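You operate a simulated robot arm through the tools that you are given. There is no shell and no other tool. Be economical: measure what you need, move in short steps, check, and stop when the job is done.

You are at the controls of a simulated two-armed robot. One attempt, no reset.

JOB
Wipe up the spill on the sideboard top with the pink cloth and put it back.
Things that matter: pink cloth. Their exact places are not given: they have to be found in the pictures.

The check looks at the end state, three seconds after you hand in, the way a careful person would. Anything else that was tipped, shoved, dropped, spilled or broken makes it a failure. Flat cloth is picked up by pressing the open fingertips on it (5 to 10 N) and closing them slowly along it; thin cloth reads only 2 to 8 mm in the jaws.

ROBOT AND FRAMES
Two 7-joint arms with two-finger parallel grippers on one trunk, on a base that drives. Base frame: it is fixed to the floor where the robot stands at the start and does not move with it; the origin is under the middle of the robot, x ahead of it, y to its left, z up. Units: cm, rad, N and s.
The left shoulder is at the start at [5, 16.8, 118.2], the right one opposite. With the tool pointing down near the work surface each hand reaches from about 10 to 66 cm from the robot's upright axis, wherever it stands, measured 20 degrees to its own side. Places, roughly: pink cloth [60, 10, 90]. Payload 1.57 kg a hand.
The tool frame of a hand sits at the grasp point between the pads (the TCP): z along the fingers, y along the line on which they close. The tips reach 3 cm beyond it. The gripper opens to 8 cm. The fingers are 1.7 cm wide and 1.2 cm thick; the gripper's body (4 by 8.2 cm) begins 8 cm behind the TCP.
Orientation is that of the tool frame in the base frame, as a unit quaternion [x, y, z, w]. With the fingers straight down and closing along the base's y, the tool's x points along the base's -x, its y along +y and its z along -z.

CONTROLS
- The arms move only by the tool arm_command. It takes "left_motion", "right_motion" or both (then of equal length, played together; a hand with none holds still); each is text: rows parted by semicolons, each of 6 numbers parted by spaces: the shift along the base's x, y, z in cm, then the turn, a rotation vector about the base's x, y, z in rad. In form: dx dy dz rx ry rz; .... A call has 1 to 10 rows; each row shifts and turns the commanded pose from where the row before left it. "left_grip" and "right_grip" are, for a hand that has rows, the opening in per cent of the stroke, from 0 (shut) to 100 (fully open), set as the call begins (left out, the last holds). Each row takes 0.2 s and may step no farther than 5 cm and 0.15 rad from the row before; otherwise, or with a gripper value out of range, the whole call is refused. A pose out of reach is approached as far as the arm can. The call stops where the force on the tool passes 40 N (or 10 N more than at its start, if that is more) or the arm is blocked; 0.2 s more then pass. Each finger travels about 4.5 cm/s and halts on what it meets, pressing with about 43 N; the grip force reading is that of the motor and also rises with nothing between the fingers. The clock runs only during rows and for 0.2 s after the last one: add rows that do not move to give the fingers time. It gives the time, the measured TCP pose, the force on the tool (base axes), the opening and the grip force at its end, in the units of the frame above (readings bear some noise), with the torque about the TCP (base axes, N m) and any sound that the robot's microphone picked up.
- Cameras (640 x 400 px; columns grow to the right, rows downward): "scene" is now at [11.4, 4.13, 138.68]; the picture's right is [0.47, -0.88, 0.00], its down [-0.57, -0.30, -0.77] and it looks along [0.68, 0.36, -0.64] (base axes); focal length 295 px, centre (320, 200). "left" rides on the left gripper at [7.2, 0.7, -12.2] in its tool frame; the picture's right is [-0.09, 1.00, 0.00], its down [-0.84, -0.08, -0.54] and it looks along [-0.54, -0.05, 0.84] (tool axes); focal length 238 px, centre (320, 200). "right" rides on the right gripper at [7.2, -0.7, -12.2] in its tool frame; the picture's right is [0.09, 1.00, 0.00], its down [-0.84, 0.08, -0.54] and it looks along [-0.54, 0.05, 0.84] (tool axes); focal length 238 px, centre (320, 200).
- get_image(camera): a new picture of that camera. No time passes.
- move_column(by): slides the trunk up (or, below 0, down) by that many cm; the arms and the scene camera ride with it, the base frame stays. It gives what a move gives, with no picture.
- base_move(legs): drives the robot by 1 to 6 legs, each [ahead, left, turn to the left] in cm, cm and rad, along the robot's own axes; the way and the turn of a leg run together, so that a leg with both is an arc; at most 150 cm and 3.142 rad a leg. The arms and the cameras ride along, it lands a little off, and it stops where it bumps. It gives what a move gives.
- aim_head(pan, tilt): turns the head with the scene camera to pan (to the left, within 1.396 rad either way) and tilt (down, from -0.506 to 1.204), counted from straight ahead of the robot. It gives what a move gives.
- measure_at(camera, pixels): for up to 12 pixels [column, row] of the newest picture of that camera ("zoom" is the newest enlarged one), the place [x, y, z] in the base frame of the surface seen there, good to about 0.2 cm. No time passes.
- close_up(camera, box): a new picture of the part [left, top, right, bottom] of that camera's present view, enlarged. No time passes.
- job_done(): hands the job in; it is judged then, once.

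Go step by step. Measure first, check grasps and placings, and put right what went wrong. The budget is 80 turns and 58 pictures, counting those below and the enlarged ones. Unless the task says otherwise, let go and move clear before handing in, and close with one line.

The tools are called after ">>>" by a JSON object that holds its "name" and its "arguments". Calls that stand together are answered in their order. arm_command: Moves the arms, as the interface text tells. Its arguments: {"type":"object","properties":{"left_motion":{"type":"string"},"left_grip":{"type":"number"},"right_motion":{"type":"string"},"right_grip":{"type":"number"}},"required":[]} The other tools are called the same way: move_column (by) slides the trunk up or down; base_move (legs) drives the base; aim_head (pan, tilt) turns the head that bears the scene camera; get_image (camera) takes a picture; measure_at (camera, pixels) gives the place of the surface under pixels of a picture; close_up (camera, box) takes an enlarged picture of a part of a camera's view; job_done () hands the job in.

At the start:

```text
time: 0.0
left_ee_pos: [38.49, 37.99, 106.73]
left_tcp_rot: [-0.001, 1.0, 0.0, 0.0]
left_ft_force: [0.0, 0.3, -0.3]
left_moment: [0.0, -0.01, 0.02]
left_width: 7.99
left_gripper_force: 0.0
right_ee_pos: [34.66, -1.74, 115.97]
right_tcp_rot: [0.001, 1.0, 0.0, 0.0]
right_ft_force: [0.7, 1.2, 0.0]
right_moment: [0.02, 0.0, 0.02]
right_width: 8.01
right_gripper_force: 0.0
trunk travel left (down, up): [-35.0, 9.3]
robot x, y, heading: [-0.23, 0.13, -0.0]
head pan, tilt: [0.485, 0.696]
```

scene: 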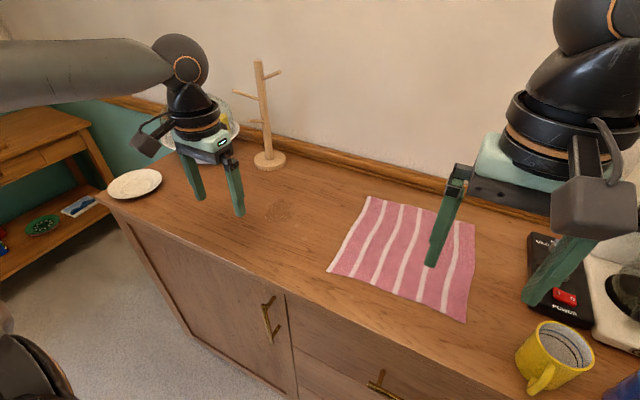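
right: 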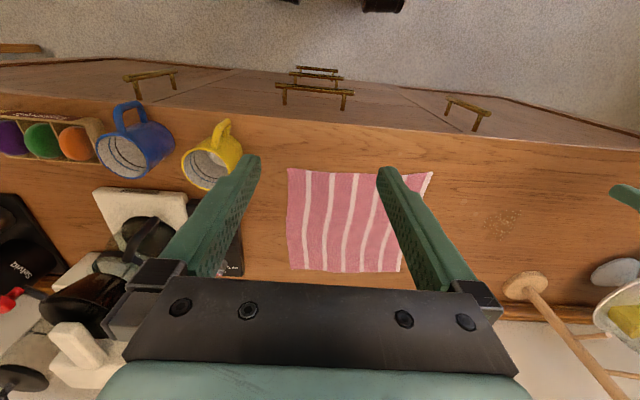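
left: 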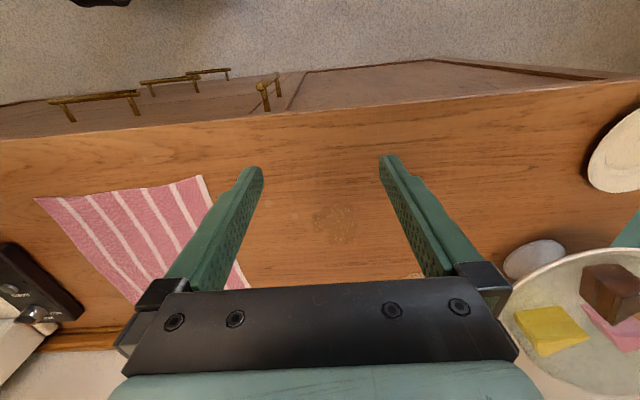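

The pink striped cloth lies at about scene (405,255) and a faint speckled patch, likely the spill, at (278,212). I'll measure both and take enlarged looks.

>>> {"name": "measure_at", "arguments": {"camera": "scene", "pixels": [[368, 197], [474, 223], [466, 321], [328, 270], [278, 212], [265, 212], [292, 212], [278, 204], [278, 221], [268, 160], [258, 62], [135, 184]]}}

>>> {"name": "close_up", "arguments": {"camera": "scene", "box": [220, 150, 380, 250]}}

>>> {"name": "close_up", "arguments": {"camera": "left", "box": [250, 150, 410, 280]}}

```text
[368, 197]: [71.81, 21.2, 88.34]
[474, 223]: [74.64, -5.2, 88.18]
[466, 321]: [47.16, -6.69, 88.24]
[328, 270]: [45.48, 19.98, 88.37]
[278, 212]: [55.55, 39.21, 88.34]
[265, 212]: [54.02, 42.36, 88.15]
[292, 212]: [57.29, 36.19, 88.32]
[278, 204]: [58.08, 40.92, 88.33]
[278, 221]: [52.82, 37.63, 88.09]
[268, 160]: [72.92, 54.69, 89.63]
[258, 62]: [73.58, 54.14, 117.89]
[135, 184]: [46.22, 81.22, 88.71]
```

```text
4.00 times, centred on (300, 200) of scene
```

zoom: 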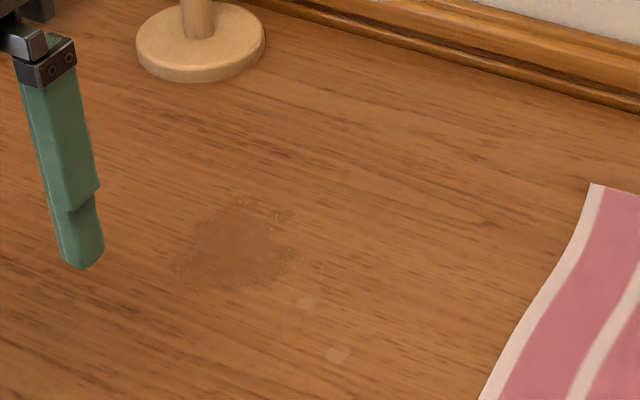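

```text
3.08 times, centred on (330, 215) of left
```

zoom: 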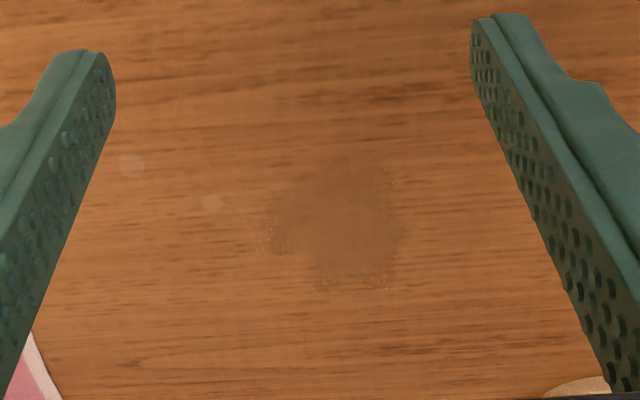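

The top reads z≈88.2, higher than the 83.1 stated, so I'll confirm that by touch. The spill is about [55.5, 39.5], and I'll measure its extent and the front edge before placing the base.

>>> {"name": "measure_at", "arguments": {"camera": "zoom", "pixels": [[268, 225], [408, 230], [340, 160], [340, 290], [130, 165], [212, 203], [300, 310], [270, 255]]}}

>>> {"name": "measure_at", "arguments": {"camera": "scene", "pixels": [[284, 292], [180, 262], [420, 345], [545, 345], [540, 240], [422, 210], [390, 290], [350, 232]]}}

>>> {"name": "measure_at", "arguments": {"camera": "right", "pixels": [[290, 170], [432, 172], [400, 272], [292, 270], [235, 160], [238, 265], [340, 115]]}}

```text
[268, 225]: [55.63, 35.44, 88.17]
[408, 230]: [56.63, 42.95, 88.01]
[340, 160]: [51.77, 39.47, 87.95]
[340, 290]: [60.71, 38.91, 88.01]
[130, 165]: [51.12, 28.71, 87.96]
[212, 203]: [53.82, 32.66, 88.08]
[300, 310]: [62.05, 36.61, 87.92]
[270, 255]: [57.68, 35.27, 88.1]
```

```text
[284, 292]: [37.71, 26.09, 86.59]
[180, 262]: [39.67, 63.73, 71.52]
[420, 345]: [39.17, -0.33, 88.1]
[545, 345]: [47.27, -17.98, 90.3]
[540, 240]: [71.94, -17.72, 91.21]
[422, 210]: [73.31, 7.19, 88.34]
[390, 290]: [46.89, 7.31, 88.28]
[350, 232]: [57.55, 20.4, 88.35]
```

```text
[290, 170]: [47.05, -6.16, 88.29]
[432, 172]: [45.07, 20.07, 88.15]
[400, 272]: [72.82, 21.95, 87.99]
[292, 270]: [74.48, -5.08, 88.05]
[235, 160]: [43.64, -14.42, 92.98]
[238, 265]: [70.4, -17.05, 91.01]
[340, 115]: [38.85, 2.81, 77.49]
```

Spill spans x 51.5–61, y 35–43, with two faint spots at [51,29] and [54,33]; the cloth spans x 45–74, y −6–21. I want the base further left and slightly forward, so I'll check the front clearance first.

>>> {"name": "aim_head", "arguments": {"pan": 0.2, "tilt": 1.2}}

>>> {"name": "get_image", "arguments": {"camera": "scene"}}

```text
time: 0.9
left_ee_pos: [38.43, 38.01, 106.72]
left_tcp_rot: [-0.001, 1.0, 0.0, 0.0]
left_ft_force: [-0.6, 0.4, 0.3]
left_moment: [0.0, 0.03, -0.01]
left_width: 8.0
left_gripper_force: 0.1
right_ee_pos: [34.82, -1.69, 115.83]
right_tcp_rot: [0.001, 1.0, 0.001, -0.001]
right_ft_force: [0.2, -0.1, -0.2]
right_moment: [0.05, 0.0, -0.01]
right_width: 8.02
right_gripper_force: 0.1
trunk travel left (down, up): [-35.0, 9.3]
robot x, y, heading: [0.27, -0.18, 0.002]
head pan, tilt: [0.201, 1.201]
```

```text
52 pictures are left
```

scene: 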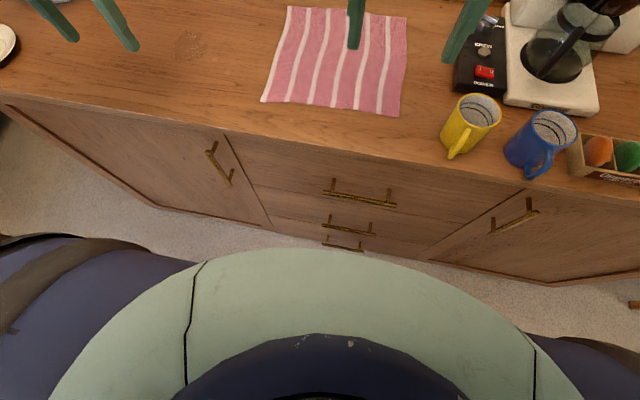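

>>> {"name": "measure_at", "arguments": {"camera": "scene", "pixels": [[300, 243], [300, 252], [190, 235], [150, 225], [130, 245], [344, 248], [360, 200], [500, 285]]}}

```text
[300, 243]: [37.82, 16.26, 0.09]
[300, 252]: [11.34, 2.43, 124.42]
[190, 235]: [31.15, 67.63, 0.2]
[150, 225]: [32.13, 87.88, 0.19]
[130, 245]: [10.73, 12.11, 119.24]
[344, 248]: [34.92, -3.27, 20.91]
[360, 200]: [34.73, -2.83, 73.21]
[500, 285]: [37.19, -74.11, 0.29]
```

The floor in front is only visible to x≈31, with handles at x≈35, so I'll only drive left 16 cm for now.

>>> {"name": "base_move", "arguments": {"legs": [[0, 16, 0]]}}

>>> {"name": "aim_head", "arguments": {"pan": 0.1, "tilt": 0.8}}

>>> {"name": "get_image", "arguments": {"camera": "scene"}}

```text
time: 2.4
left_ee_pos: [38.57, 53.97, 106.73]
left_tcp_rot: [0.001, 1.0, 0.0, -0.001]
left_ft_force: [-0.2, -0.9, 0.2]
left_moment: [-0.03, 0.0, 0.0]
left_width: 8.01
left_gripper_force: 0.1
right_ee_pos: [34.57, 14.17, 115.93]
right_tcp_rot: [0.001, 1.0, 0.0, -0.001]
right_ft_force: [-0.2, -0.7, 0.4]
right_moment: [0.0, 0.01, 0.01]
right_width: 7.98
right_gripper_force: 0.1
trunk travel left (down, up): [-35.0, 9.3]
robot x, y, heading: [0.09, 15.91, 0.002]
head pan, tilt: [0.201, 1.201]
```

```text
time: 3.2
left_ee_pos: [38.5, 53.88, 106.73]
left_tcp_rot: [0.001, 1.0, 0.0, 0.0]
left_ft_force: [0.1, -0.5, 0.2]
left_moment: [-0.02, 0.0, -0.01]
left_width: 7.99
left_gripper_force: 0.1
right_ee_pos: [34.68, 14.08, 115.96]
right_tcp_rot: [0.001, 1.0, 0.001, -0.001]
right_ft_force: [-0.1, -0.2, 0.0]
right_moment: [-0.03, -0.02, 0.02]
right_width: 7.97
right_gripper_force: 0.1
trunk travel left (down, up): [-35.0, 9.3]
robot x, y, heading: [-0.18, 15.84, -0.005]
head pan, tilt: [0.099, 0.799]
```

```text
51 pictures are left
```

scene: 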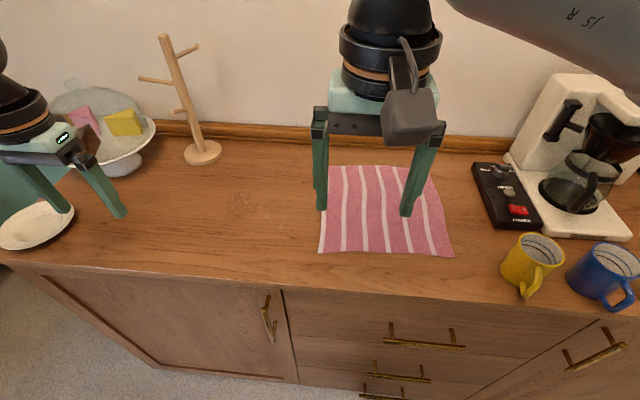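

Cloth and spill are clear with nothing in the way. I'll bring both hands over their pinch points: left at [57,17.5], right at [59,-2.5], with tips about 5 cm above the top.

>>> {"name": "arm_command", "arguments": {"left_motion": "2.06 -4.04 -1.2 0 0 0;2.06 -4.04 -1.2 0 0 0;2.06 -4.04 -1.2 0 0 0;2.06 -4.04 -1.2 0 0 0;2.06 -4.04 -1.2 0 0 0;2.06 -4.04 -1.2 0 0 0;2.06 -4.04 -1.2 0 0 0;2.06 -4.04 -1.2 0 0 0;2.06 -4.04 -1.2 0 0 0;0 0 0 0 0 0", "right_motion": "2.7 -1.85 -2.2 0 0 0;2.7 -1.85 -2.2 0 0 0;2.7 -1.85 -2.2 0 0 0;2.7 -1.85 -2.2 0 0 0;2.7 -1.85 -2.2 0 0 0;2.7 -1.85 -2.2 0 0 0;2.7 -1.85 -2.2 0 0 0;2.7 -1.85 -2.2 0 0 0;2.7 -1.85 -2.2 0 0 0;0 0 0 0 0 0", "left_grip": 45, "right_grip": 45}}

>>> {"name": "get_image", "arguments": {"camera": "scene"}}

```text
time: 5.4
left_ee_pos: [46.85, 32.26, 100.37]
left_tcp_rot: [0.0, 1.0, 0.001, 0.001]
left_ft_force: [-0.7, 0.2, -0.1]
left_moment: [0.0, 0.01, 0.02]
left_width: 3.58
left_gripper_force: 0.1
left hand out of reach, approached as far as the arm can: row 5, 6, 7, 8, 9
right_ee_pos: [58.85, -2.73, 95.76]
right_tcp_rot: [0.0, 1.0, 0.0, 0.0]
right_ft_force: [-0.8, -0.4, 0.1]
right_moment: [-0.01, -0.01, -0.02]
right_width: 3.62
right_gripper_force: 0.2
trunk travel left (down, up): [-35.0, 9.3]
robot x, y, heading: [0.05, 15.67, 0.002]
head pan, tilt: [0.099, 0.799]
```

```text
50 pictures are left
```

scene: 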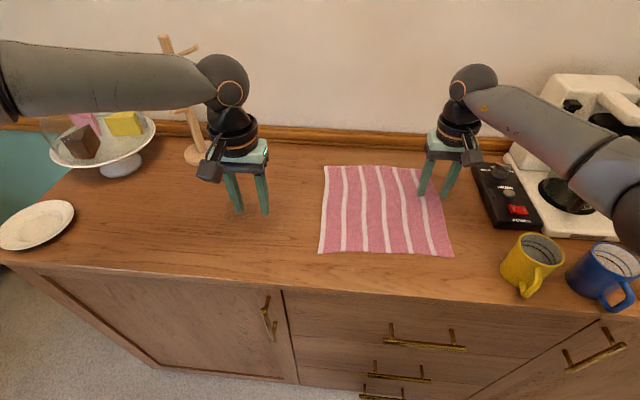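

The right hand arrived, but the left stopped at [46.9,32.3] as out of reach, although the right got farther from its shoulder. I'll retry the left along a different path, forward first.

>>> {"name": "arm_command", "arguments": {"left_motion": "2 0 0 0 0 0;2 0 0 0 0 0;2 0 0 0 0 0;2 0 0 0 0 0;0 0 0 0 0 0"}}

```text
time: 6.6
left_ee_pos: [50.99, 36.19, 101.41]
left_tcp_rot: [0.001, 1.0, -0.001, 0.002]
left_ft_force: [0.0, 0.1, 0.1]
left_moment: [-0.01, -0.01, 0.0]
left_width: 3.61
left_gripper_force: 0.1
left hand out of reach, approached as far as the arm can: row 1, 2, 3, 4
right_ee_pos: [58.91, -2.75, 95.95]
right_tcp_rot: [0.001, 1.0, 0.0, 0.0]
right_ft_force: [-0.5, -0.2, 0.9]
right_moment: [0.0, -0.03, 0.01]
right_width: 3.58
right_gripper_force: 0.1
trunk travel left (down, up): [-35.0, 9.3]
robot x, y, heading: [0.11, 15.57, 0.001]
head pan, tilt: [0.099, 0.799]
```

The left hand apparently can't reach inward past its own side, so both hands can't hold the cloth at once. New plan: the left hand drags the cloth's left edge over the spill, then the right hand drags it back by the right edge, with the base repositioned each time. First I'll retreat both hands.

>>> {"name": "arm_command", "arguments": {"left_motion": "-3 3 1 0 0 0;-3 3 1 0 0 0;-3 3 1 0 0 0;-3 3 1 0 0 0;0 0 0 0 0 0;0 0 0 0 0 0;0 0 0 0 0 0", "right_motion": "0 0 4 0 0 0;-3 0 3 0 0 0;-4 0 2 0 0 0;-4 0 2 0 0 0;-4 0 2 0 0 0;-4 0 1 0 0 0;-4 0 0 0 0 0"}}

```text
time: 8.2
left_ee_pos: [39.15, 48.31, 105.75]
left_tcp_rot: [0.001, 1.0, 0.0, 0.0]
left_ft_force: [0.3, 0.1, 0.3]
left_moment: [0.02, -0.01, -0.01]
left_width: 3.6
left_gripper_force: 0.0
right_ee_pos: [35.81, -2.6, 110.02]
right_tcp_rot: [0.003, 1.0, 0.001, 0.0]
right_ft_force: [-0.3, 1.2, 0.7]
right_moment: [0.02, 0.03, 0.02]
right_width: 3.58
right_gripper_force: 0.0
trunk travel left (down, up): [-35.0, 9.3]
robot x, y, heading: [-0.12, 15.82, 0.001]
head pan, tilt: [0.099, 0.799]
```

The shift started from the measured pose, so the next commands will be predictable. Now I'll drive right 17 cm.

>>> {"name": "base_move", "arguments": {"legs": [[0, -17, 0]]}}

>>> {"name": "arm_command", "arguments": {"left_motion": "3 -2.2 -1.5 0 0 0;3 -2.2 -1.5 0 0 0;3 -2.2 -1.5 0 0 0;3 -2.2 -1.5 0 0 0;3 -2.2 -1.5 0 0 0;3 -2.2 -1.5 0 0 0;0 0 0 0 0 0;0 0 0 0 0 0"}}

```text
time: 9.7
left_ee_pos: [39.1, 30.72, 105.86]
left_tcp_rot: [0.002, 1.0, 0.001, -0.001]
left_ft_force: [-0.3, 0.3, 0.5]
left_moment: [0.02, -0.01, -0.01]
left_width: 3.59
left_gripper_force: 0.1
right_ee_pos: [35.86, -20.3, 109.91]
right_tcp_rot: [0.003, 1.0, 0.001, 0.0]
right_ft_force: [0.3, 0.4, 0.7]
right_moment: [0.02, -0.04, -0.01]
right_width: 3.62
right_gripper_force: 0.2
trunk travel left (down, up): [-35.0, 9.3]
robot x, y, heading: [0.01, -2.06, -0.004]
head pan, tilt: [0.099, 0.799]
```

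```text
time: 11.5
left_ee_pos: [52.11, 21.18, 98.72]
left_tcp_rot: [0.002, 1.0, -0.001, 0.001]
left_ft_force: [-0.2, -0.4, 0.1]
left_moment: [-0.02, -0.02, -0.01]
left_width: 3.61
left_gripper_force: 0.1
left hand out of reach, approached as far as the arm can: row 5, 6
right_ee_pos: [35.75, -20.17, 109.91]
right_tcp_rot: [0.002, 1.0, 0.001, 0.001]
right_ft_force: [-0.4, -0.2, -0.3]
right_moment: [0.01, -0.01, -0.01]
right_width: 3.6
right_gripper_force: 0.0
trunk travel left (down, up): [-35.0, 9.3]
robot x, y, heading: [-0.25, -1.75, -0.003]
head pan, tilt: [0.099, 0.799]
```

The left stalls at [52.1,21.2] while the right reached the mirrored pose coming from close in, so the arm's elbow posture matters. I'll bring the left in near the body to mirror the right's home, then extend.

>>> {"name": "arm_command", "arguments": {"left_motion": "-4 0 2.5 0 0 0;-4 0 2.5 0 0 0;-4 0 2.5 0 0 0;-4 0 2.5 0 0 0;-1 -4 1.5 0 0 0;0 -4 1.5 0 0 0;0 -4 1.5 0 0 0;0 -4 1.5 0 0 0;0 -4 0 0 0 0;0 0 0 0 0 0"}}

>>> {"name": "get_image", "arguments": {"camera": "scene"}}

```text
time: 13.7
left_ee_pos: [35.27, 8.67, 113.65]
left_tcp_rot: [-0.001, 1.0, -0.002, 0.001]
left_ft_force: [-0.2, -0.3, -0.1]
left_moment: [0.03, -0.01, -0.01]
left_width: 3.58
left_gripper_force: 0.0
left hand out of reach, approached as far as the arm can: row 8, 9
right_ee_pos: [35.86, -20.37, 110.04]
right_tcp_rot: [0.003, 1.0, 0.001, 0.0]
right_ft_force: [-0.8, -1.2, 0.5]
right_moment: [-0.01, 0.01, 0.02]
right_width: 3.63
right_gripper_force: 0.3
trunk travel left (down, up): [-35.0, 9.3]
robot x, y, heading: [0.04, -1.66, -0.001]
head pan, tilt: [0.099, 0.799]
```

```text
49 pictures are left
```

scene: 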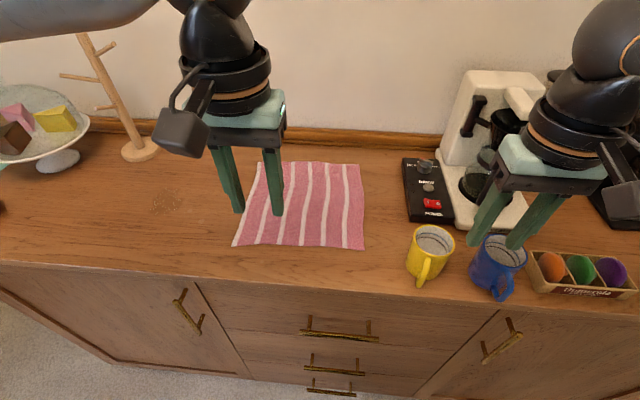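

>>> {"name": "arm_command", "arguments": {"left_motion": "2.7 1.1 -2.2 0 0 0;2.7 1.1 -2.2 0 0 0;2.7 1.1 -2.2 0 0 0;2.7 1.1 -2.2 0 0 0;2.7 1.1 -2.2 0 0 0;2.7 1.1 -2.2 0 0 0;2.7 1.1 -2.2 0 0 0;2.7 1.1 -2.2 0 0 0;0 0 0 0 0 0"}}

```text
time: 15.7
left_ee_pos: [51.73, 21.31, 97.56]
left_tcp_rot: [0.002, 1.0, -0.001, 0.001]
left_ft_force: [-0.5, -0.2, 0.0]
left_moment: [-0.01, 0.0, -0.01]
left_width: 3.59
left_gripper_force: 0.0
left hand out of reach, approached as far as the arm can: row 5, 6, 7, 8
right_ee_pos: [35.76, -20.22, 109.86]
right_tcp_rot: [0.002, 1.0, 0.001, -0.001]
right_ft_force: [-1.4, -0.6, -0.2]
right_moment: [-0.02, 0.0, 0.01]
right_width: 3.6
right_gripper_force: 0.0
trunk travel left (down, up): [-35.0, 9.3]
robot x, y, heading: [-0.34, -1.65, -0.005]
head pan, tilt: [0.099, 0.799]
```

Same limit from the new posture. I'll test whether a yaw of the left hand frees it.

>>> {"name": "arm_command", "arguments": {"left_motion": "0 0 0 0 0 -0.15;0 0 0 0 0 -0.15;0 0 0 0 0 -0.15;0 0 0 0 0 -0.15;1.5 -1 0 0 0 0;1.5 -1 0 0 0 0;1.5 -1 0 0 0 0;0 0 0 0 0 0"}}

```text
time: 17.5
left_ee_pos: [52.07, 21.25, 98.33]
left_tcp_rot: [0.296, 0.955, 0.0, 0.001]
left_ft_force: [0.4, -0.2, -0.1]
left_moment: [0.02, -0.01, 0.01]
left_width: 3.6
left_gripper_force: 0.1
left hand out of reach, approached as far as the arm can: row 5, 6, 7
right_ee_pos: [35.83, -20.11, 109.93]
right_tcp_rot: [0.003, 1.0, 0.002, -0.001]
right_ft_force: [0.3, -0.1, 0.6]
right_moment: [-0.02, -0.02, 0.0]
right_width: 3.61
right_gripper_force: 0.1
trunk travel left (down, up): [-35.0, 9.3]
robot x, y, heading: [0.02, -1.63, -0.006]
head pan, tilt: [0.099, 0.799]
```

Yaw doesn't help, so the left arm is limited there and I'll use the right arm for everything. I'll park the left hand close in and high, then drive left 36 cm so the right hand is near the cloth's left edge.

>>> {"name": "arm_command", "arguments": {"left_motion": "-4 1 3 0 0 0.15;-4 1 3 0 0 0.15;-4 1 3 0 0 0.15;-4 1 3 0 0 0.15;0 0 2 0 0 0;0 0 0 0 0 0"}}

>>> {"name": "base_move", "arguments": {"legs": [[0, 36, 0]]}}

>>> {"name": "aim_head", "arguments": {"pan": -0.2, "tilt": 0.8}}

>>> {"name": "get_image", "arguments": {"camera": "scene"}}

```text
refused: row 1 steps farther than a row can; nothing moved
```

```text
time: 19.8
left_ee_pos: [52.19, 57.09, 98.31]
left_tcp_rot: [0.296, 0.955, 0.0, 0.001]
left_ft_force: [0.3, 0.3, 0.7]
left_moment: [-0.01, 0.0, -0.02]
left_width: 3.57
left_gripper_force: 0.1
right_ee_pos: [35.94, 15.66, 110.02]
right_tcp_rot: [0.002, 1.0, 0.001, -0.001]
right_ft_force: [-0.3, -0.8, 1.0]
right_moment: [-0.02, -0.02, 0.01]
right_width: 3.59
right_gripper_force: 0.1
trunk travel left (down, up): [-35.0, 9.3]
robot x, y, heading: [0.11, 33.98, -0.007]
head pan, tilt: [0.099, 0.799]
```

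```text
time: 20.6
left_ee_pos: [52.19, 57.06, 98.42]
left_tcp_rot: [0.296, 0.955, 0.0, 0.001]
left_ft_force: [-0.7, -0.1, -0.6]
left_moment: [0.01, -0.01, 0.01]
left_width: 3.6
left_gripper_force: 0.0
right_ee_pos: [36.0, 15.6, 110.0]
right_tcp_rot: [0.002, 1.0, 0.002, -0.001]
right_ft_force: [-0.7, -0.4, 0.0]
right_moment: [0.01, 0.03, 0.0]
right_width: 3.62
right_gripper_force: 0.1
trunk travel left (down, up): [-35.0, 9.3]
robot x, y, heading: [-0.2, 33.93, -0.007]
head pan, tilt: [-0.201, 0.799]
```

```text
48 pictures are left
```

scene: 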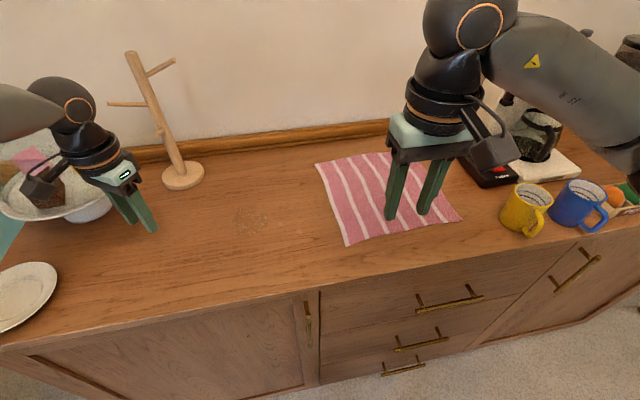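

The retreat was refused (step too long) but the drive still went through, and no contact shows in the forces. I'll retract the left hand now and bring the right over the cloth's left edge.

>>> {"name": "arm_command", "arguments": {"left_motion": "-3 0 3 0 0 0;-3 0 3 0 0 0;-3 0 3 0 0 0;-3 0 3 0 0 0;-3 0 2 0 0 0.15;0 0 0 0 0 0.15;0 0 0 0 0 0.15;0 0 0 0 0 0.15;0 0 0 0 0 0", "right_motion": "2.7 0.25 -1.8 0 0 0;2.7 0.25 -1.8 0 0 0;2.7 0.25 -1.8 0 0 0;2.7 0.25 -1.8 0 0 0;2.7 0.25 -1.8 0 0 0;2.7 0.25 -1.8 0 0 0;2.7 0.25 -1.8 0 0 0;2.7 0.25 -1.8 0 0 0;0 0 0 0 0 0"}}

>>> {"name": "get_image", "arguments": {"camera": "right"}}

>>> {"name": "get_image", "arguments": {"camera": "scene"}}

```text
time: 22.6
left_ee_pos: [37.0, 57.13, 112.39]
left_tcp_rot: [0.001, 1.0, 0.0, 0.001]
left_ft_force: [0.2, -0.2, 0.0]
left_moment: [0.03, 0.0, 0.0]
left_width: 3.62
left_gripper_force: 0.1
right_ee_pos: [57.7, 17.58, 95.64]
right_tcp_rot: [0.001, 1.0, 0.0, 0.001]
right_ft_force: [-1.5, -0.4, -0.6]
right_moment: [0.0, -0.02, -0.02]
right_width: 3.6
right_gripper_force: 0.1
trunk travel left (down, up): [-35.0, 9.3]
robot x, y, heading: [-0.19, 34.15, 0.0]
head pan, tilt: [-0.201, 0.799]
```

```text
47 pictures are left
```

right: 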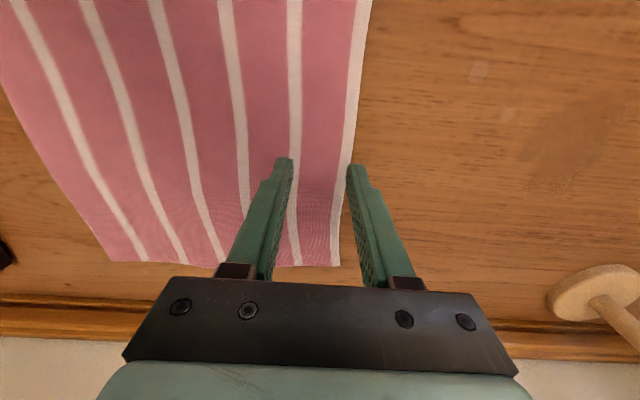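

```text
46 pictures are left
```

scene: 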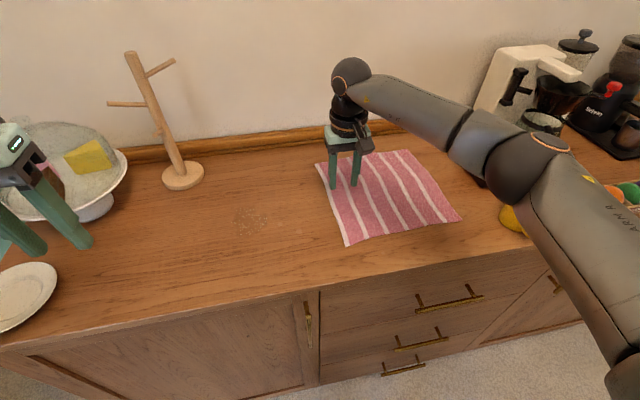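

The right tips straddle the left stripe, about 1–2 cm inside the edge. I'll shift a little inward and descend close to the cloth.

>>> {"name": "arm_command", "arguments": {"right_motion": "0 -0.6 -1 0 0 0;0 0 -1 0 0 0;0 0 -1 0 0 0;0 0 -0.6 0 0 0;0 0 -0.3 0 0 0;0 0 -0.2 0 0 0;0 0 0 0 0 0"}}

```text
time: 24.2
left_ee_pos: [37.11, 56.94, 112.45]
left_tcp_rot: [0.001, 1.0, 0.0, 0.0]
left_ft_force: [0.7, -0.4, 0.2]
left_moment: [-0.01, 0.04, 0.0]
left_width: 3.61
left_gripper_force: 0.1
right_ee_pos: [57.65, 16.95, 91.59]
right_tcp_rot: [0.002, 1.0, 0.001, 0.0]
right_ft_force: [-0.1, 0.9, 1.1]
right_moment: [0.0, 0.02, -0.01]
right_width: 3.62
right_gripper_force: 0.1
trunk travel left (down, up): [-35.0, 9.3]
robot x, y, heading: [0.63, 34.13, -0.005]
head pan, tilt: [-0.201, 0.799]
```

>>> {"name": "arm_command", "arguments": {"right_motion": "0 0 -0.2 0 0 0;0 0 -0.2 0 0 0;0 0 -0.1 0 0 0;0 0 0 0 0 0"}}

```text
time: 25.2
left_ee_pos: [37.14, 57.01, 112.44]
left_tcp_rot: [0.0, 1.0, 0.0, 0.001]
left_ft_force: [0.9, -0.6, -0.3]
left_moment: [0.04, 0.03, 0.01]
left_width: 3.59
left_gripper_force: 0.0
right_ee_pos: [57.53, 17.13, 91.14]
right_tcp_rot: [0.001, 1.0, 0.002, 0.0]
right_ft_force: [1.1, 2.0, 4.9]
right_moment: [0.08, -0.01, -0.01]
right_width: 3.61
right_gripper_force: 0.4
trunk travel left (down, up): [-35.0, 9.3]
robot x, y, heading: [0.02, 34.42, -0.005]
head pan, tilt: [-0.201, 0.799]
```

Contact at z 91.14 with about 5 N. I'll press a touch more and close slowly in stages.

>>> {"name": "arm_command", "arguments": {"right_motion": "0 0 -0.15 0 0 0;0 0 0 0 0 0", "right_grip": 36}}

>>> {"name": "arm_command", "arguments": {"right_motion": "0 0 0 0 0 0;0 0 0 0 0 0", "right_grip": 26}}

>>> {"name": "arm_command", "arguments": {"right_motion": "0 0 0 0 0 0;0 0 0 0 0 0", "right_grip": 16}}

>>> {"name": "arm_command", "arguments": {"right_motion": "0 0 0 0 0 0;0 0 0 0 0 0", "right_grip": 7}}

>>> {"name": "arm_command", "arguments": {"right_motion": "0 0 0 0 0 0;0 0 0 0 0 0;0 0 0 0 0 0", "right_grip": 0}}

>>> {"name": "close_up", "arguments": {"camera": "right", "box": [220, 100, 420, 290]}}

```text
time: 25.8
left_ee_pos: [36.85, 57.09, 112.53]
left_tcp_rot: [0.001, 1.0, 0.0, 0.002]
left_ft_force: [0.1, 0.4, 0.1]
left_moment: [-0.02, 0.0, -0.01]
left_width: 3.6
left_gripper_force: 0.0
right_ee_pos: [57.45, 17.05, 91.1]
right_tcp_rot: [0.003, 1.0, 0.0, 0.003]
right_ft_force: [0.3, -0.3, 19.4]
right_moment: [0.22, 0.04, 0.04]
right_width: 2.7
right_gripper_force: 0.1
trunk travel left (down, up): [-35.0, 9.3]
robot x, y, heading: [0.19, 33.91, -0.004]
head pan, tilt: [-0.201, 0.799]
```

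```text
time: 26.4
left_ee_pos: [36.82, 57.21, 112.53]
left_tcp_rot: [0.001, 1.0, 0.001, 0.002]
left_ft_force: [0.5, -0.3, -0.4]
left_moment: [-0.01, 0.04, 0.04]
left_width: 3.6
left_gripper_force: 0.0
right_ee_pos: [57.47, 16.97, 91.11]
right_tcp_rot: [0.002, 1.0, 0.001, 0.003]
right_ft_force: [1.5, 1.5, 22.1]
right_moment: [0.26, 0.02, -0.02]
right_width: 1.98
right_gripper_force: 0.0
trunk travel left (down, up): [-35.0, 9.3]
robot x, y, heading: [-0.03, 34.09, -0.003]
head pan, tilt: [-0.201, 0.799]
```

```text
time: 27.0
left_ee_pos: [36.92, 57.2, 112.46]
left_tcp_rot: [0.002, 1.0, 0.0, 0.002]
left_ft_force: [0.4, 0.0, 0.4]
left_moment: [0.0, 0.01, -0.01]
left_width: 3.62
left_gripper_force: 0.0
right_ee_pos: [57.46, 17.04, 91.17]
right_tcp_rot: [0.001, 1.0, 0.0, 0.003]
right_ft_force: [-0.1, 2.9, 21.7]
right_moment: [0.27, 0.02, 0.02]
right_width: 1.32
right_gripper_force: 0.4
trunk travel left (down, up): [-35.0, 9.3]
robot x, y, heading: [0.34, 34.48, -0.004]
head pan, tilt: [-0.201, 0.799]
```

```text
time: 27.6
left_ee_pos: [36.84, 57.14, 112.38]
left_tcp_rot: [0.001, 1.0, -0.001, 0.002]
left_ft_force: [0.0, 0.5, 0.4]
left_moment: [-0.03, 0.01, 0.0]
left_width: 3.59
left_gripper_force: 0.0
right_ee_pos: [57.51, 16.98, 91.16]
right_tcp_rot: [0.003, 1.0, 0.001, 0.002]
right_ft_force: [-0.1, 2.9, 21.7]
right_moment: [0.27, 0.0, -0.02]
right_width: 0.78
right_gripper_force: 3.6
trunk travel left (down, up): [-35.0, 9.3]
robot x, y, heading: [-0.22, 34.15, -0.001]
head pan, tilt: [-0.201, 0.799]
```

```text
time: 28.4
left_ee_pos: [36.87, 57.13, 112.59]
left_tcp_rot: [0.001, 1.0, 0.0, 0.001]
left_ft_force: [-0.4, -0.7, -0.1]
left_moment: [0.01, 0.02, 0.0]
left_width: 3.63
left_gripper_force: 0.0
right_ee_pos: [57.48, 16.86, 91.25]
right_tcp_rot: [0.003, 1.0, 0.001, 0.002]
right_ft_force: [0.4, 0.9, 22.7]
right_moment: [0.16, 0.03, -0.01]
right_width: 0.47
right_gripper_force: 24.8
trunk travel left (down, up): [-35.0, 9.3]
robot x, y, heading: [0.28, 34.28, -0.001]
head pan, tilt: [-0.201, 0.799]
```

```text
2.11 times, centred on (320, 195) of right
```

zoom: 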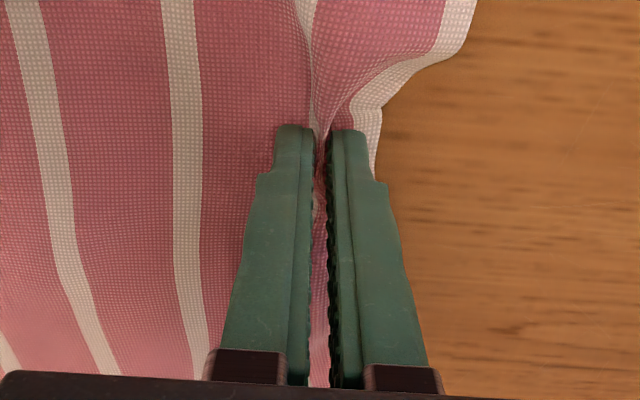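

Cloth is pinched (width 0.47 cm). I'll ease the press before dragging, then start dragging left with the arm.

>>> {"name": "arm_command", "arguments": {"right_motion": "0 0 0.2 0 0 0;0 0 0.2 0 0 0;0 1 0 0 0 0;0 1 0 0 0 0;0 1 0 0 0 0;0 0 0 0 0 0"}}

>>> {"name": "get_image", "arguments": {"camera": "scene"}}

```text
time: 29.8
left_ee_pos: [37.03, 56.95, 112.42]
left_tcp_rot: [0.001, 1.0, -0.001, 0.0]
left_ft_force: [-0.1, 0.3, -1.5]
left_moment: [0.0, 0.01, -0.03]
left_width: 3.6
left_gripper_force: 0.0
right_ee_pos: [57.36, 20.07, 91.19]
right_tcp_rot: [0.001, 1.0, 0.001, -0.001]
right_ft_force: [-0.8, -0.3, 0.3]
right_moment: [0.03, -0.01, 0.0]
right_width: 0.24
right_gripper_force: 24.1
trunk travel left (down, up): [-35.0, 9.3]
robot x, y, heading: [0.41, 34.0, -0.007]
head pan, tilt: [-0.201, 0.799]
```

```text
44 pictures are left
```

scene: 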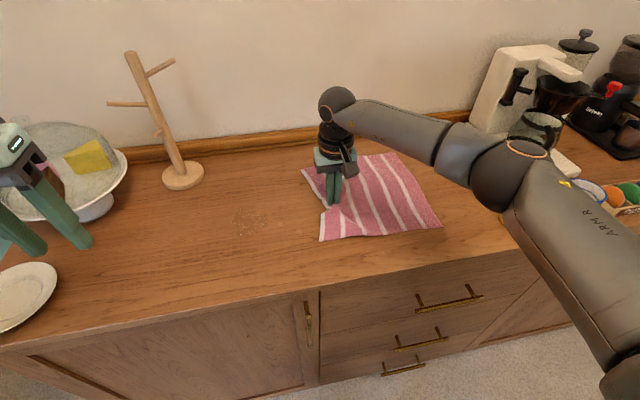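

The cloth is following (width 0.24, no load). I'll drive the base left 14 cm so the hand reaches y≈34 by the spill.

>>> {"name": "base_move", "arguments": {"legs": [[0, 14, 0]]}}

>>> {"name": "get_image", "arguments": {"camera": "scene"}}

>>> {"name": "get_image", "arguments": {"camera": "right"}}

```text
time: 31.1
left_ee_pos: [36.97, 71.26, 112.37]
left_tcp_rot: [0.0, 1.0, 0.0, 0.001]
left_ft_force: [0.0, -0.1, 0.9]
left_moment: [0.0, 0.03, -0.01]
left_width: 3.61
left_gripper_force: 0.0
right_ee_pos: [57.54, 33.93, 91.35]
right_tcp_rot: [0.001, 1.0, 0.0, 0.0]
right_ft_force: [0.8, 0.4, -0.2]
right_moment: [-0.03, 0.05, 0.02]
right_width: 0.22
right_gripper_force: 23.9
trunk travel left (down, up): [-35.0, 9.3]
robot x, y, heading: [0.22, 47.96, 0.002]
head pan, tilt: [-0.201, 0.799]
```

```text
43 pictures are left
```

scene: 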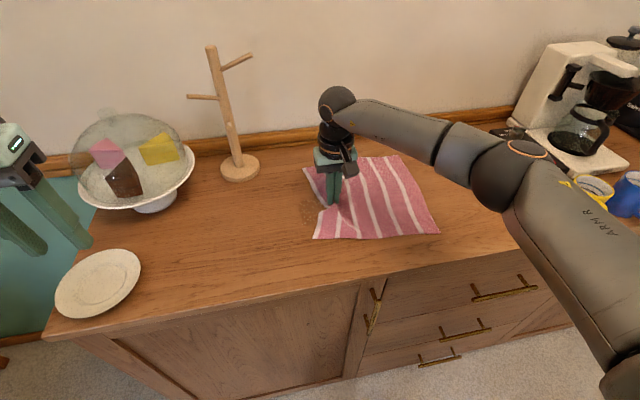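

```text
42 pictures are left
```

right: 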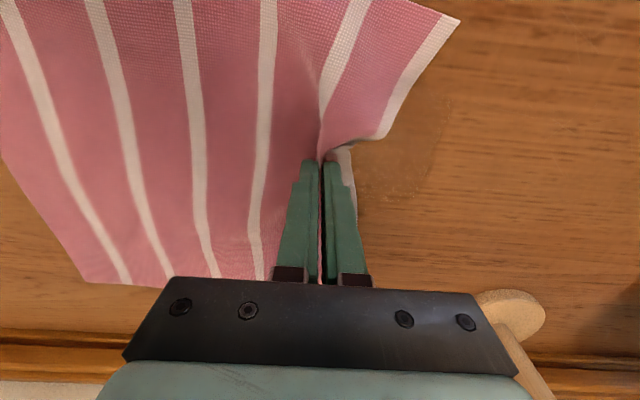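

Cloth trails flat and the fingers are at the spill's right rim (right-camera patch at (410,165)). I'll press lightly and zigzag in x over the spill, advancing left.

>>> {"name": "arm_command", "arguments": {"right_motion": "-3 0.5 -0.1 0 0 0;-3 0.5 -0.15 0 0 0;3 0.5 0 0 0 0;3 0.5 0 0 0 0;3 0.5 0 0 0 0;-3 0.5 0 0 0 0;-3 0.5 0 0 0 0;-3 0.5 0 0 0 0;0 0 0 0 0 0"}}

```text
time: 33.1
left_ee_pos: [36.88, 71.2, 112.48]
left_tcp_rot: [0.001, 1.0, 0.0, 0.002]
left_ft_force: [-0.1, -0.1, -0.3]
left_moment: [0.01, -0.01, -0.01]
left_width: 3.61
left_gripper_force: 0.1
right_ee_pos: [51.57, 38.16, 91.26]
right_tcp_rot: [0.002, 1.0, 0.001, 0.002]
right_ft_force: [6.3, -1.2, 17.1]
right_moment: [0.06, -0.2, -0.01]
right_width: 0.21
right_gripper_force: 23.3
trunk travel left (down, up): [-35.0, 9.3]
robot x, y, heading: [0.03, 47.82, 0.001]
head pan, tilt: [-0.201, 0.799]
```

Pressing at 17 N, a bit high, so I'll ease by 0.1 cm and continue.

>>> {"name": "arm_command", "arguments": {"right_motion": "3 0.5 0.1 0 0 0;3 0.5 0 0 0 0;3.5 0.5 0 0 0 0;-3 0.5 0 0 0 0;-3 0.5 0 0 0 0;-3 0.5 0 0 0 0;3 0.5 0 0 0 0;3 0.5 0 0 0 0;3 0.5 0 0 0 0;0 0 0 0 0 0"}}

>>> {"name": "get_image", "arguments": {"camera": "scene"}}

>>> {"name": "get_image", "arguments": {"camera": "right"}}

```text
time: 35.4
left_ee_pos: [36.98, 71.04, 112.51]
left_tcp_rot: [0.0, 1.0, 0.0, 0.002]
left_ft_force: [-1.1, 1.0, 0.7]
left_moment: [0.0, 0.0, 0.0]
left_width: 3.61
left_gripper_force: 0.0
right_ee_pos: [59.78, 42.52, 91.23]
right_tcp_rot: [0.0, 1.0, 0.002, 0.002]
right_ft_force: [-0.5, 3.0, 7.2]
right_moment: [0.11, 0.01, 0.01]
right_width: 0.22
right_gripper_force: 23.4
right hand out of reach, approached as far as the arm can: row 9
trunk travel left (down, up): [-35.0, 9.3]
robot x, y, heading: [0.14, 48.02, -0.001]
head pan, tilt: [-0.201, 0.799]
```

```text
41 pictures are left
```

scene: 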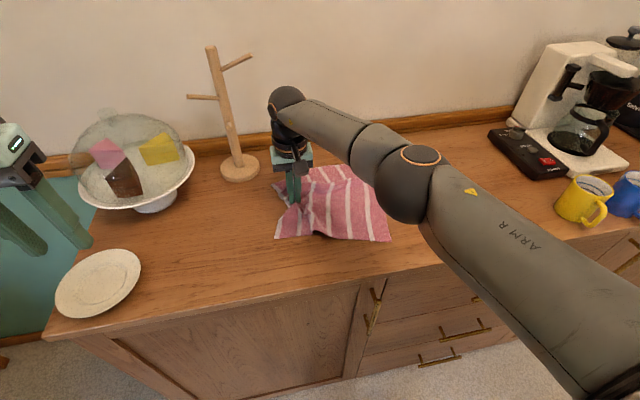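

```text
40 pictures are left
```

right: 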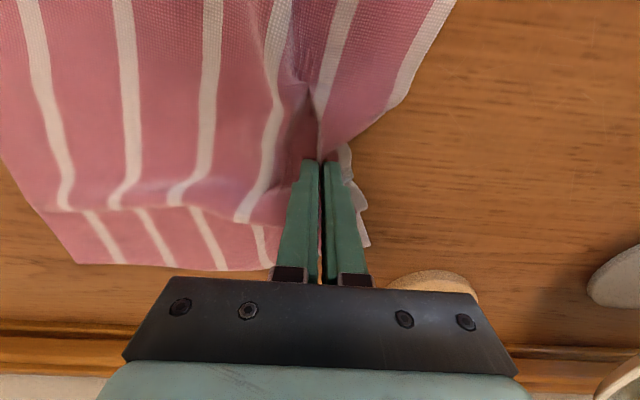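

No residue is visible left of the cloth; a wrinkle formed from the +x strokes. I'll do one more stroke toward the front and back, ending at x≈56 to pull the wrinkle out.

>>> {"name": "arm_command", "arguments": {"right_motion": "-3 -0.3 0 0 0 0;-3 -0.3 0 0 0 0;-3 -0.3 0 0 0 0;-1 -0.3 0 0 0 0;3 -0.3 0 0 0 0;3 -0.3 0 0 0 0;3 0 0 0 0 0;-3 0.5 0 0 0 0;-3 0.5 0 0 0 0;0 0 0 0 0 0"}}

>>> {"name": "get_image", "arguments": {"camera": "scene"}}

```text
time: 37.5
left_ee_pos: [37.06, 71.11, 112.44]
left_tcp_rot: [0.0, 1.0, -0.001, 0.001]
left_ft_force: [-0.4, -0.3, 0.5]
left_moment: [0.0, -0.02, 0.04]
left_width: 3.59
left_gripper_force: 0.0
right_ee_pos: [52.92, 41.71, 91.19]
right_tcp_rot: [0.002, 1.0, 0.002, 0.002]
right_ft_force: [6.4, -0.7, 12.9]
right_moment: [0.01, -0.15, -0.01]
right_width: 0.22
right_gripper_force: 24.2
trunk travel left (down, up): [-35.0, 9.3]
robot x, y, heading: [0.36, 47.9, -0.002]
head pan, tilt: [-0.201, 0.799]
```

```text
39 pictures are left
```

scene: 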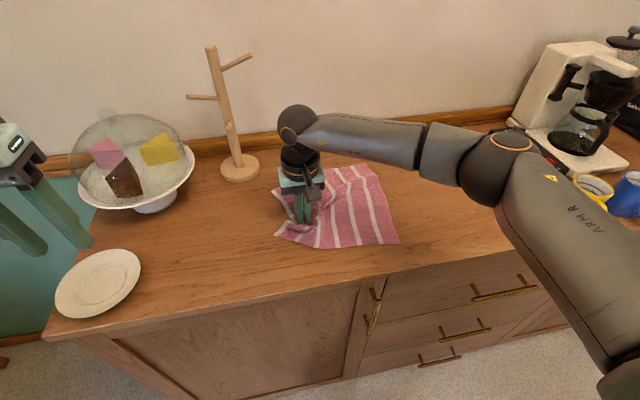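

I'll ease the press, pull the cloth's edge taut to the left with a short base move, and look.

>>> {"name": "arm_command", "arguments": {"right_motion": "0 0 0.2 0 0 0;1.5 0.3 0.1 0 0 0;1.5 0.3 0 0 0 0;1.5 0 0 0 0 0;0 0 0 0 0 0"}}

>>> {"name": "base_move", "arguments": {"legs": [[0, 3.5, 0]]}}

>>> {"name": "get_image", "arguments": {"camera": "scene"}}

>>> {"name": "get_image", "arguments": {"camera": "right"}}

```text
time: 38.8
left_ee_pos: [37.0, 71.03, 112.42]
left_tcp_rot: [-0.001, 1.0, 0.0, 0.001]
left_ft_force: [-0.6, -0.3, 0.3]
left_moment: [0.02, -0.01, -0.01]
left_width: 3.6
left_gripper_force: 0.1
right_ee_pos: [57.74, 42.28, 91.28]
right_tcp_rot: [0.001, 1.0, 0.001, 0.0]
right_ft_force: [0.1, 0.2, -0.5]
right_moment: [0.0, 0.02, 0.0]
right_width: 0.23
right_gripper_force: 24.1
trunk travel left (down, up): [-35.0, 9.3]
robot x, y, heading: [-0.18, 47.96, 0.006]
head pan, tilt: [-0.201, 0.799]
```

```text
time: 39.6
left_ee_pos: [37.02, 74.51, 112.29]
left_tcp_rot: [0.0, 1.0, 0.001, 0.001]
left_ft_force: [-0.1, -0.3, 0.7]
left_moment: [-0.03, 0.01, -0.01]
left_width: 3.61
left_gripper_force: 0.1
right_ee_pos: [57.79, 45.76, 91.25]
right_tcp_rot: [0.001, 1.0, 0.0, 0.0]
right_ft_force: [-0.3, 0.0, -0.2]
right_moment: [-0.05, -0.02, 0.01]
right_width: 0.2
right_gripper_force: 23.9
trunk travel left (down, up): [-35.0, 9.3]
robot x, y, heading: [0.33, 51.88, 0.0]
head pan, tilt: [-0.201, 0.799]
```

```text
38 pictures are left
```

scene: 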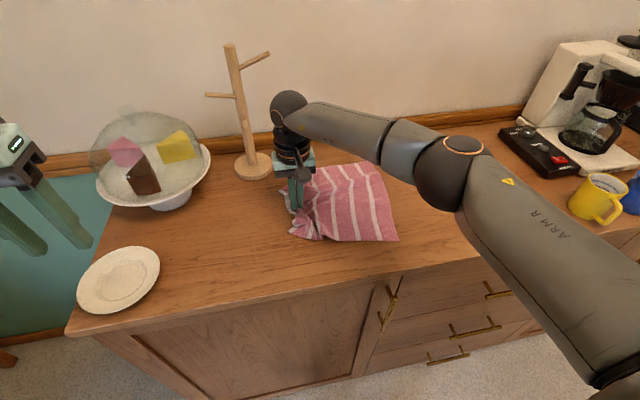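

```text
37 pictures are left
```

right: 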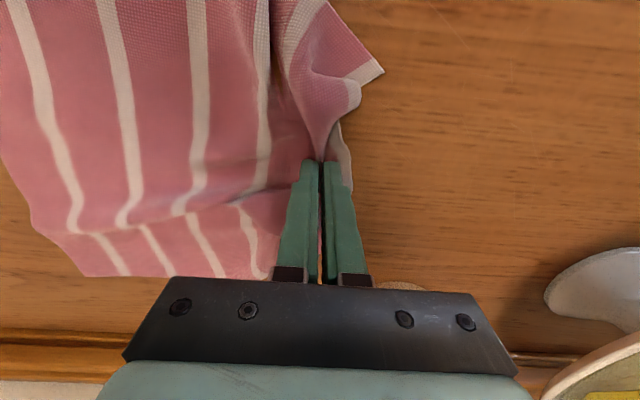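

Cloth is reasonably straight with its body over the spill. I'll release, lift, and see how it lies.

>>> {"name": "arm_command", "arguments": {"right_motion": "0 0 0 0 0 0;0 0 0 0 0 0;0 0 1 0 0 0;0 0 2 0 0 0;0 0 3 0 0 0;0 0 4 0 0 0;-4 0 2 0 0 0;-4 0 2 0 0 0;-4 0 0 0 0 0;-4 0 0 0 0 0", "right_grip": 40}}

>>> {"name": "base_move", "arguments": {"legs": [[0, -10, 0]]}}

>>> {"name": "aim_head", "arguments": {"pan": -0.1, "tilt": 0.85}}

>>> {"name": "get_image", "arguments": {"camera": "scene"}}

>>> {"name": "get_image", "arguments": {"camera": "right"}}

```text
time: 41.8
left_ee_pos: [37.08, 74.44, 112.42]
left_tcp_rot: [0.0, 1.0, 0.0, 0.001]
left_ft_force: [0.1, 0.0, 0.0]
left_moment: [-0.01, 0.0, 0.02]
left_width: 3.61
left_gripper_force: 0.1
right_ee_pos: [41.55, 45.58, 105.35]
right_tcp_rot: [0.001, 1.0, 0.001, 0.001]
right_ft_force: [-0.6, 0.7, -0.9]
right_moment: [0.02, 0.0, 0.02]
right_width: 3.19
right_gripper_force: 0.0
trunk travel left (down, up): [-35.0, 9.3]
robot x, y, heading: [-0.08, 51.61, 0.004]
head pan, tilt: [-0.201, 0.799]
```

```text
time: 42.9
left_ee_pos: [37.02, 64.82, 112.47]
left_tcp_rot: [-0.001, 1.0, 0.001, 0.001]
left_ft_force: [-0.5, -0.6, 1.4]
left_moment: [-0.01, -0.02, 0.01]
left_width: 3.6
left_gripper_force: 0.0
right_ee_pos: [41.52, 35.93, 105.23]
right_tcp_rot: [0.001, 1.0, 0.001, 0.0]
right_ft_force: [0.5, -0.2, -0.3]
right_moment: [0.04, -0.03, 0.02]
right_width: 3.19
right_gripper_force: 0.1
trunk travel left (down, up): [-35.0, 9.3]
robot x, y, heading: [0.48, 41.54, -0.004]
head pan, tilt: [-0.201, 0.799]
```

```text
time: 43.6
left_ee_pos: [37.27, 64.76, 112.42]
left_tcp_rot: [0.001, 1.0, 0.0, 0.001]
left_ft_force: [0.9, 0.3, 0.1]
left_moment: [0.0, 0.02, 0.0]
left_width: 3.58
left_gripper_force: 0.1
right_ee_pos: [41.6, 36.06, 105.31]
right_tcp_rot: [0.002, 1.0, 0.001, 0.0]
right_ft_force: [1.1, 0.3, 0.5]
right_moment: [-0.02, 0.04, 0.03]
right_width: 3.2
right_gripper_force: 0.0
trunk travel left (down, up): [-35.0, 9.3]
robot x, y, heading: [-0.2, 41.64, -0.003]
head pan, tilt: [-0.099, 0.85]
```

```text
36 pictures are left
```

scene: 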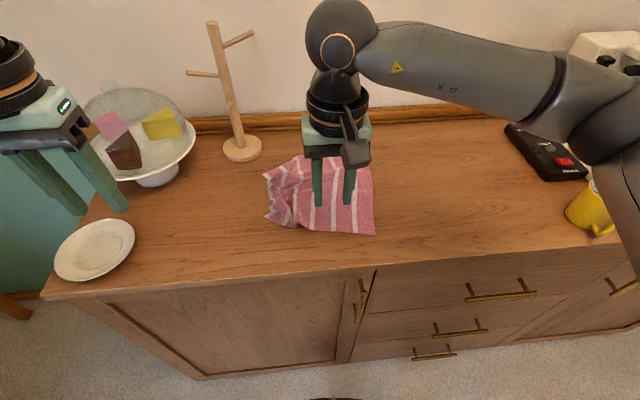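

```text
35 pictures are left
```

right: 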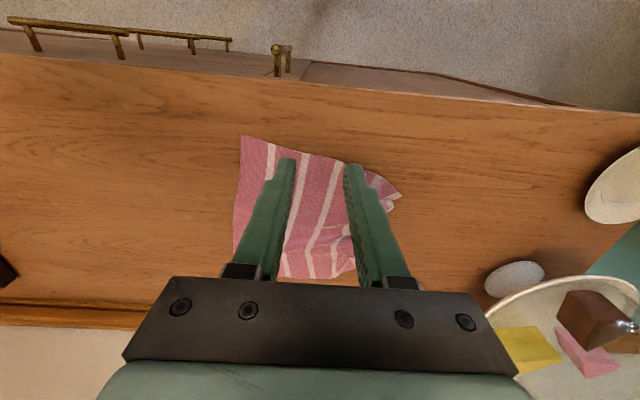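

The left part is bunched, the right edge straight. Measuring the edge.

>>> {"name": "measure_at", "arguments": {"camera": "right", "pixels": [[243, 139], [234, 255], [240, 200], [400, 195], [392, 208], [355, 268], [255, 276]]}}

>>> {"name": "measure_at", "arguments": {"camera": "scene", "pixels": [[266, 176], [266, 220], [373, 233], [305, 157], [371, 170]]}}

```text
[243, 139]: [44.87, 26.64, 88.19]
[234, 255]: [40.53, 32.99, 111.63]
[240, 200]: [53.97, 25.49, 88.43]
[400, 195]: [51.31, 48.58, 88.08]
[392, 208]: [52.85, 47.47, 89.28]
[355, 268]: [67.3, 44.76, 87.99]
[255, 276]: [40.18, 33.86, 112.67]
```

```text
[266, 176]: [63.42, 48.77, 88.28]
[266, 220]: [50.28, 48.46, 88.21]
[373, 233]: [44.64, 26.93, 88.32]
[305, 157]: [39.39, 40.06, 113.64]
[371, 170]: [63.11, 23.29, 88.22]
```

The right edge runs from [44.8,26.7] to about [63,23.3] and onward. I'll approach a pinch point at [58,27.2].

>>> {"name": "arm_command", "arguments": {"right_motion": "2.73 -1.45 -1.63 0 0 0;2.73 -1.45 -1.63 0 0 0;2.73 -1.45 -1.63 0 0 0;2.73 -1.45 -1.63 0 0 0;2.73 -1.45 -1.63 0 0 0;2.73 -1.45 -1.63 0 0 0;0 0 0 0 0 0", "right_grip": 42}}

>>> {"name": "get_image", "arguments": {"camera": "right"}}

```text
time: 45.2
left_ee_pos: [37.03, 64.84, 112.46]
left_tcp_rot: [0.001, 1.0, 0.0, 0.001]
left_ft_force: [-0.2, -0.2, 1.0]
left_moment: [0.02, 0.01, 0.01]
left_width: 3.57
left_gripper_force: 0.0
right_ee_pos: [57.87, 27.04, 95.75]
right_tcp_rot: [0.001, 1.0, 0.0, 0.0]
right_ft_force: [-0.6, -0.2, -0.5]
right_moment: [-0.02, 0.03, 0.01]
right_width: 3.36
right_gripper_force: 0.0
trunk travel left (down, up): [-35.0, 9.3]
robot x, y, heading: [-0.02, 41.86, -0.004]
head pan, tilt: [-0.099, 0.85]
```

```text
34 pictures are left
```

right: 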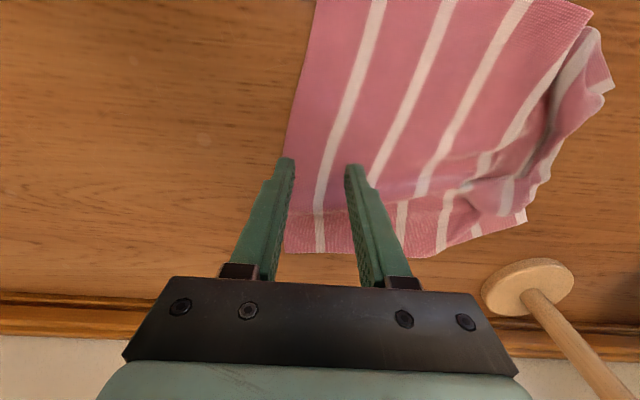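

The cloth's edge is under the left finger, so I'll shift 0.8 cm inward and descend. I also see a faint spot at (205,137) and will measure it.

>>> {"name": "measure_at", "arguments": {"camera": "right", "pixels": [[205, 137], [286, 150], [290, 252], [435, 256], [522, 220], [605, 85], [590, 15]]}}

>>> {"name": "arm_command", "arguments": {"right_motion": "0 0.8 -1 0 0 0;0 0 -1 0 0 0;0 0 -1 0 0 0;0 0 -0.8 0 0 0;0 0 -0.4 0 0 0;0 0 -0.3 0 0 0;0 0 -0.1 0 0 0;0 0 0 0 0 0"}}

```text
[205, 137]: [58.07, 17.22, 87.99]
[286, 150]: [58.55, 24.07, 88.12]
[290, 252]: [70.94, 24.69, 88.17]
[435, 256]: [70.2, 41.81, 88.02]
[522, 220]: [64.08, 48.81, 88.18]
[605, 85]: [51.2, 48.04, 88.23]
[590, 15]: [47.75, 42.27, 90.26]
```

```text
time: 47.0
left_ee_pos: [36.93, 64.78, 112.53]
left_tcp_rot: [-0.001, 1.0, 0.0, 0.002]
left_ft_force: [0.3, -0.2, -0.3]
left_moment: [-0.02, 0.0, 0.01]
left_width: 3.58
left_gripper_force: 0.0
right_ee_pos: [57.99, 28.06, 91.1]
right_tcp_rot: [0.001, 1.0, 0.0, 0.002]
right_ft_force: [0.0, -1.4, 13.0]
right_moment: [-0.24, 0.02, 0.05]
right_width: 3.38
right_gripper_force: 0.0
trunk travel left (down, up): [-35.0, 9.3]
robot x, y, heading: [0.33, 41.34, -0.005]
head pan, tilt: [-0.099, 0.85]
```

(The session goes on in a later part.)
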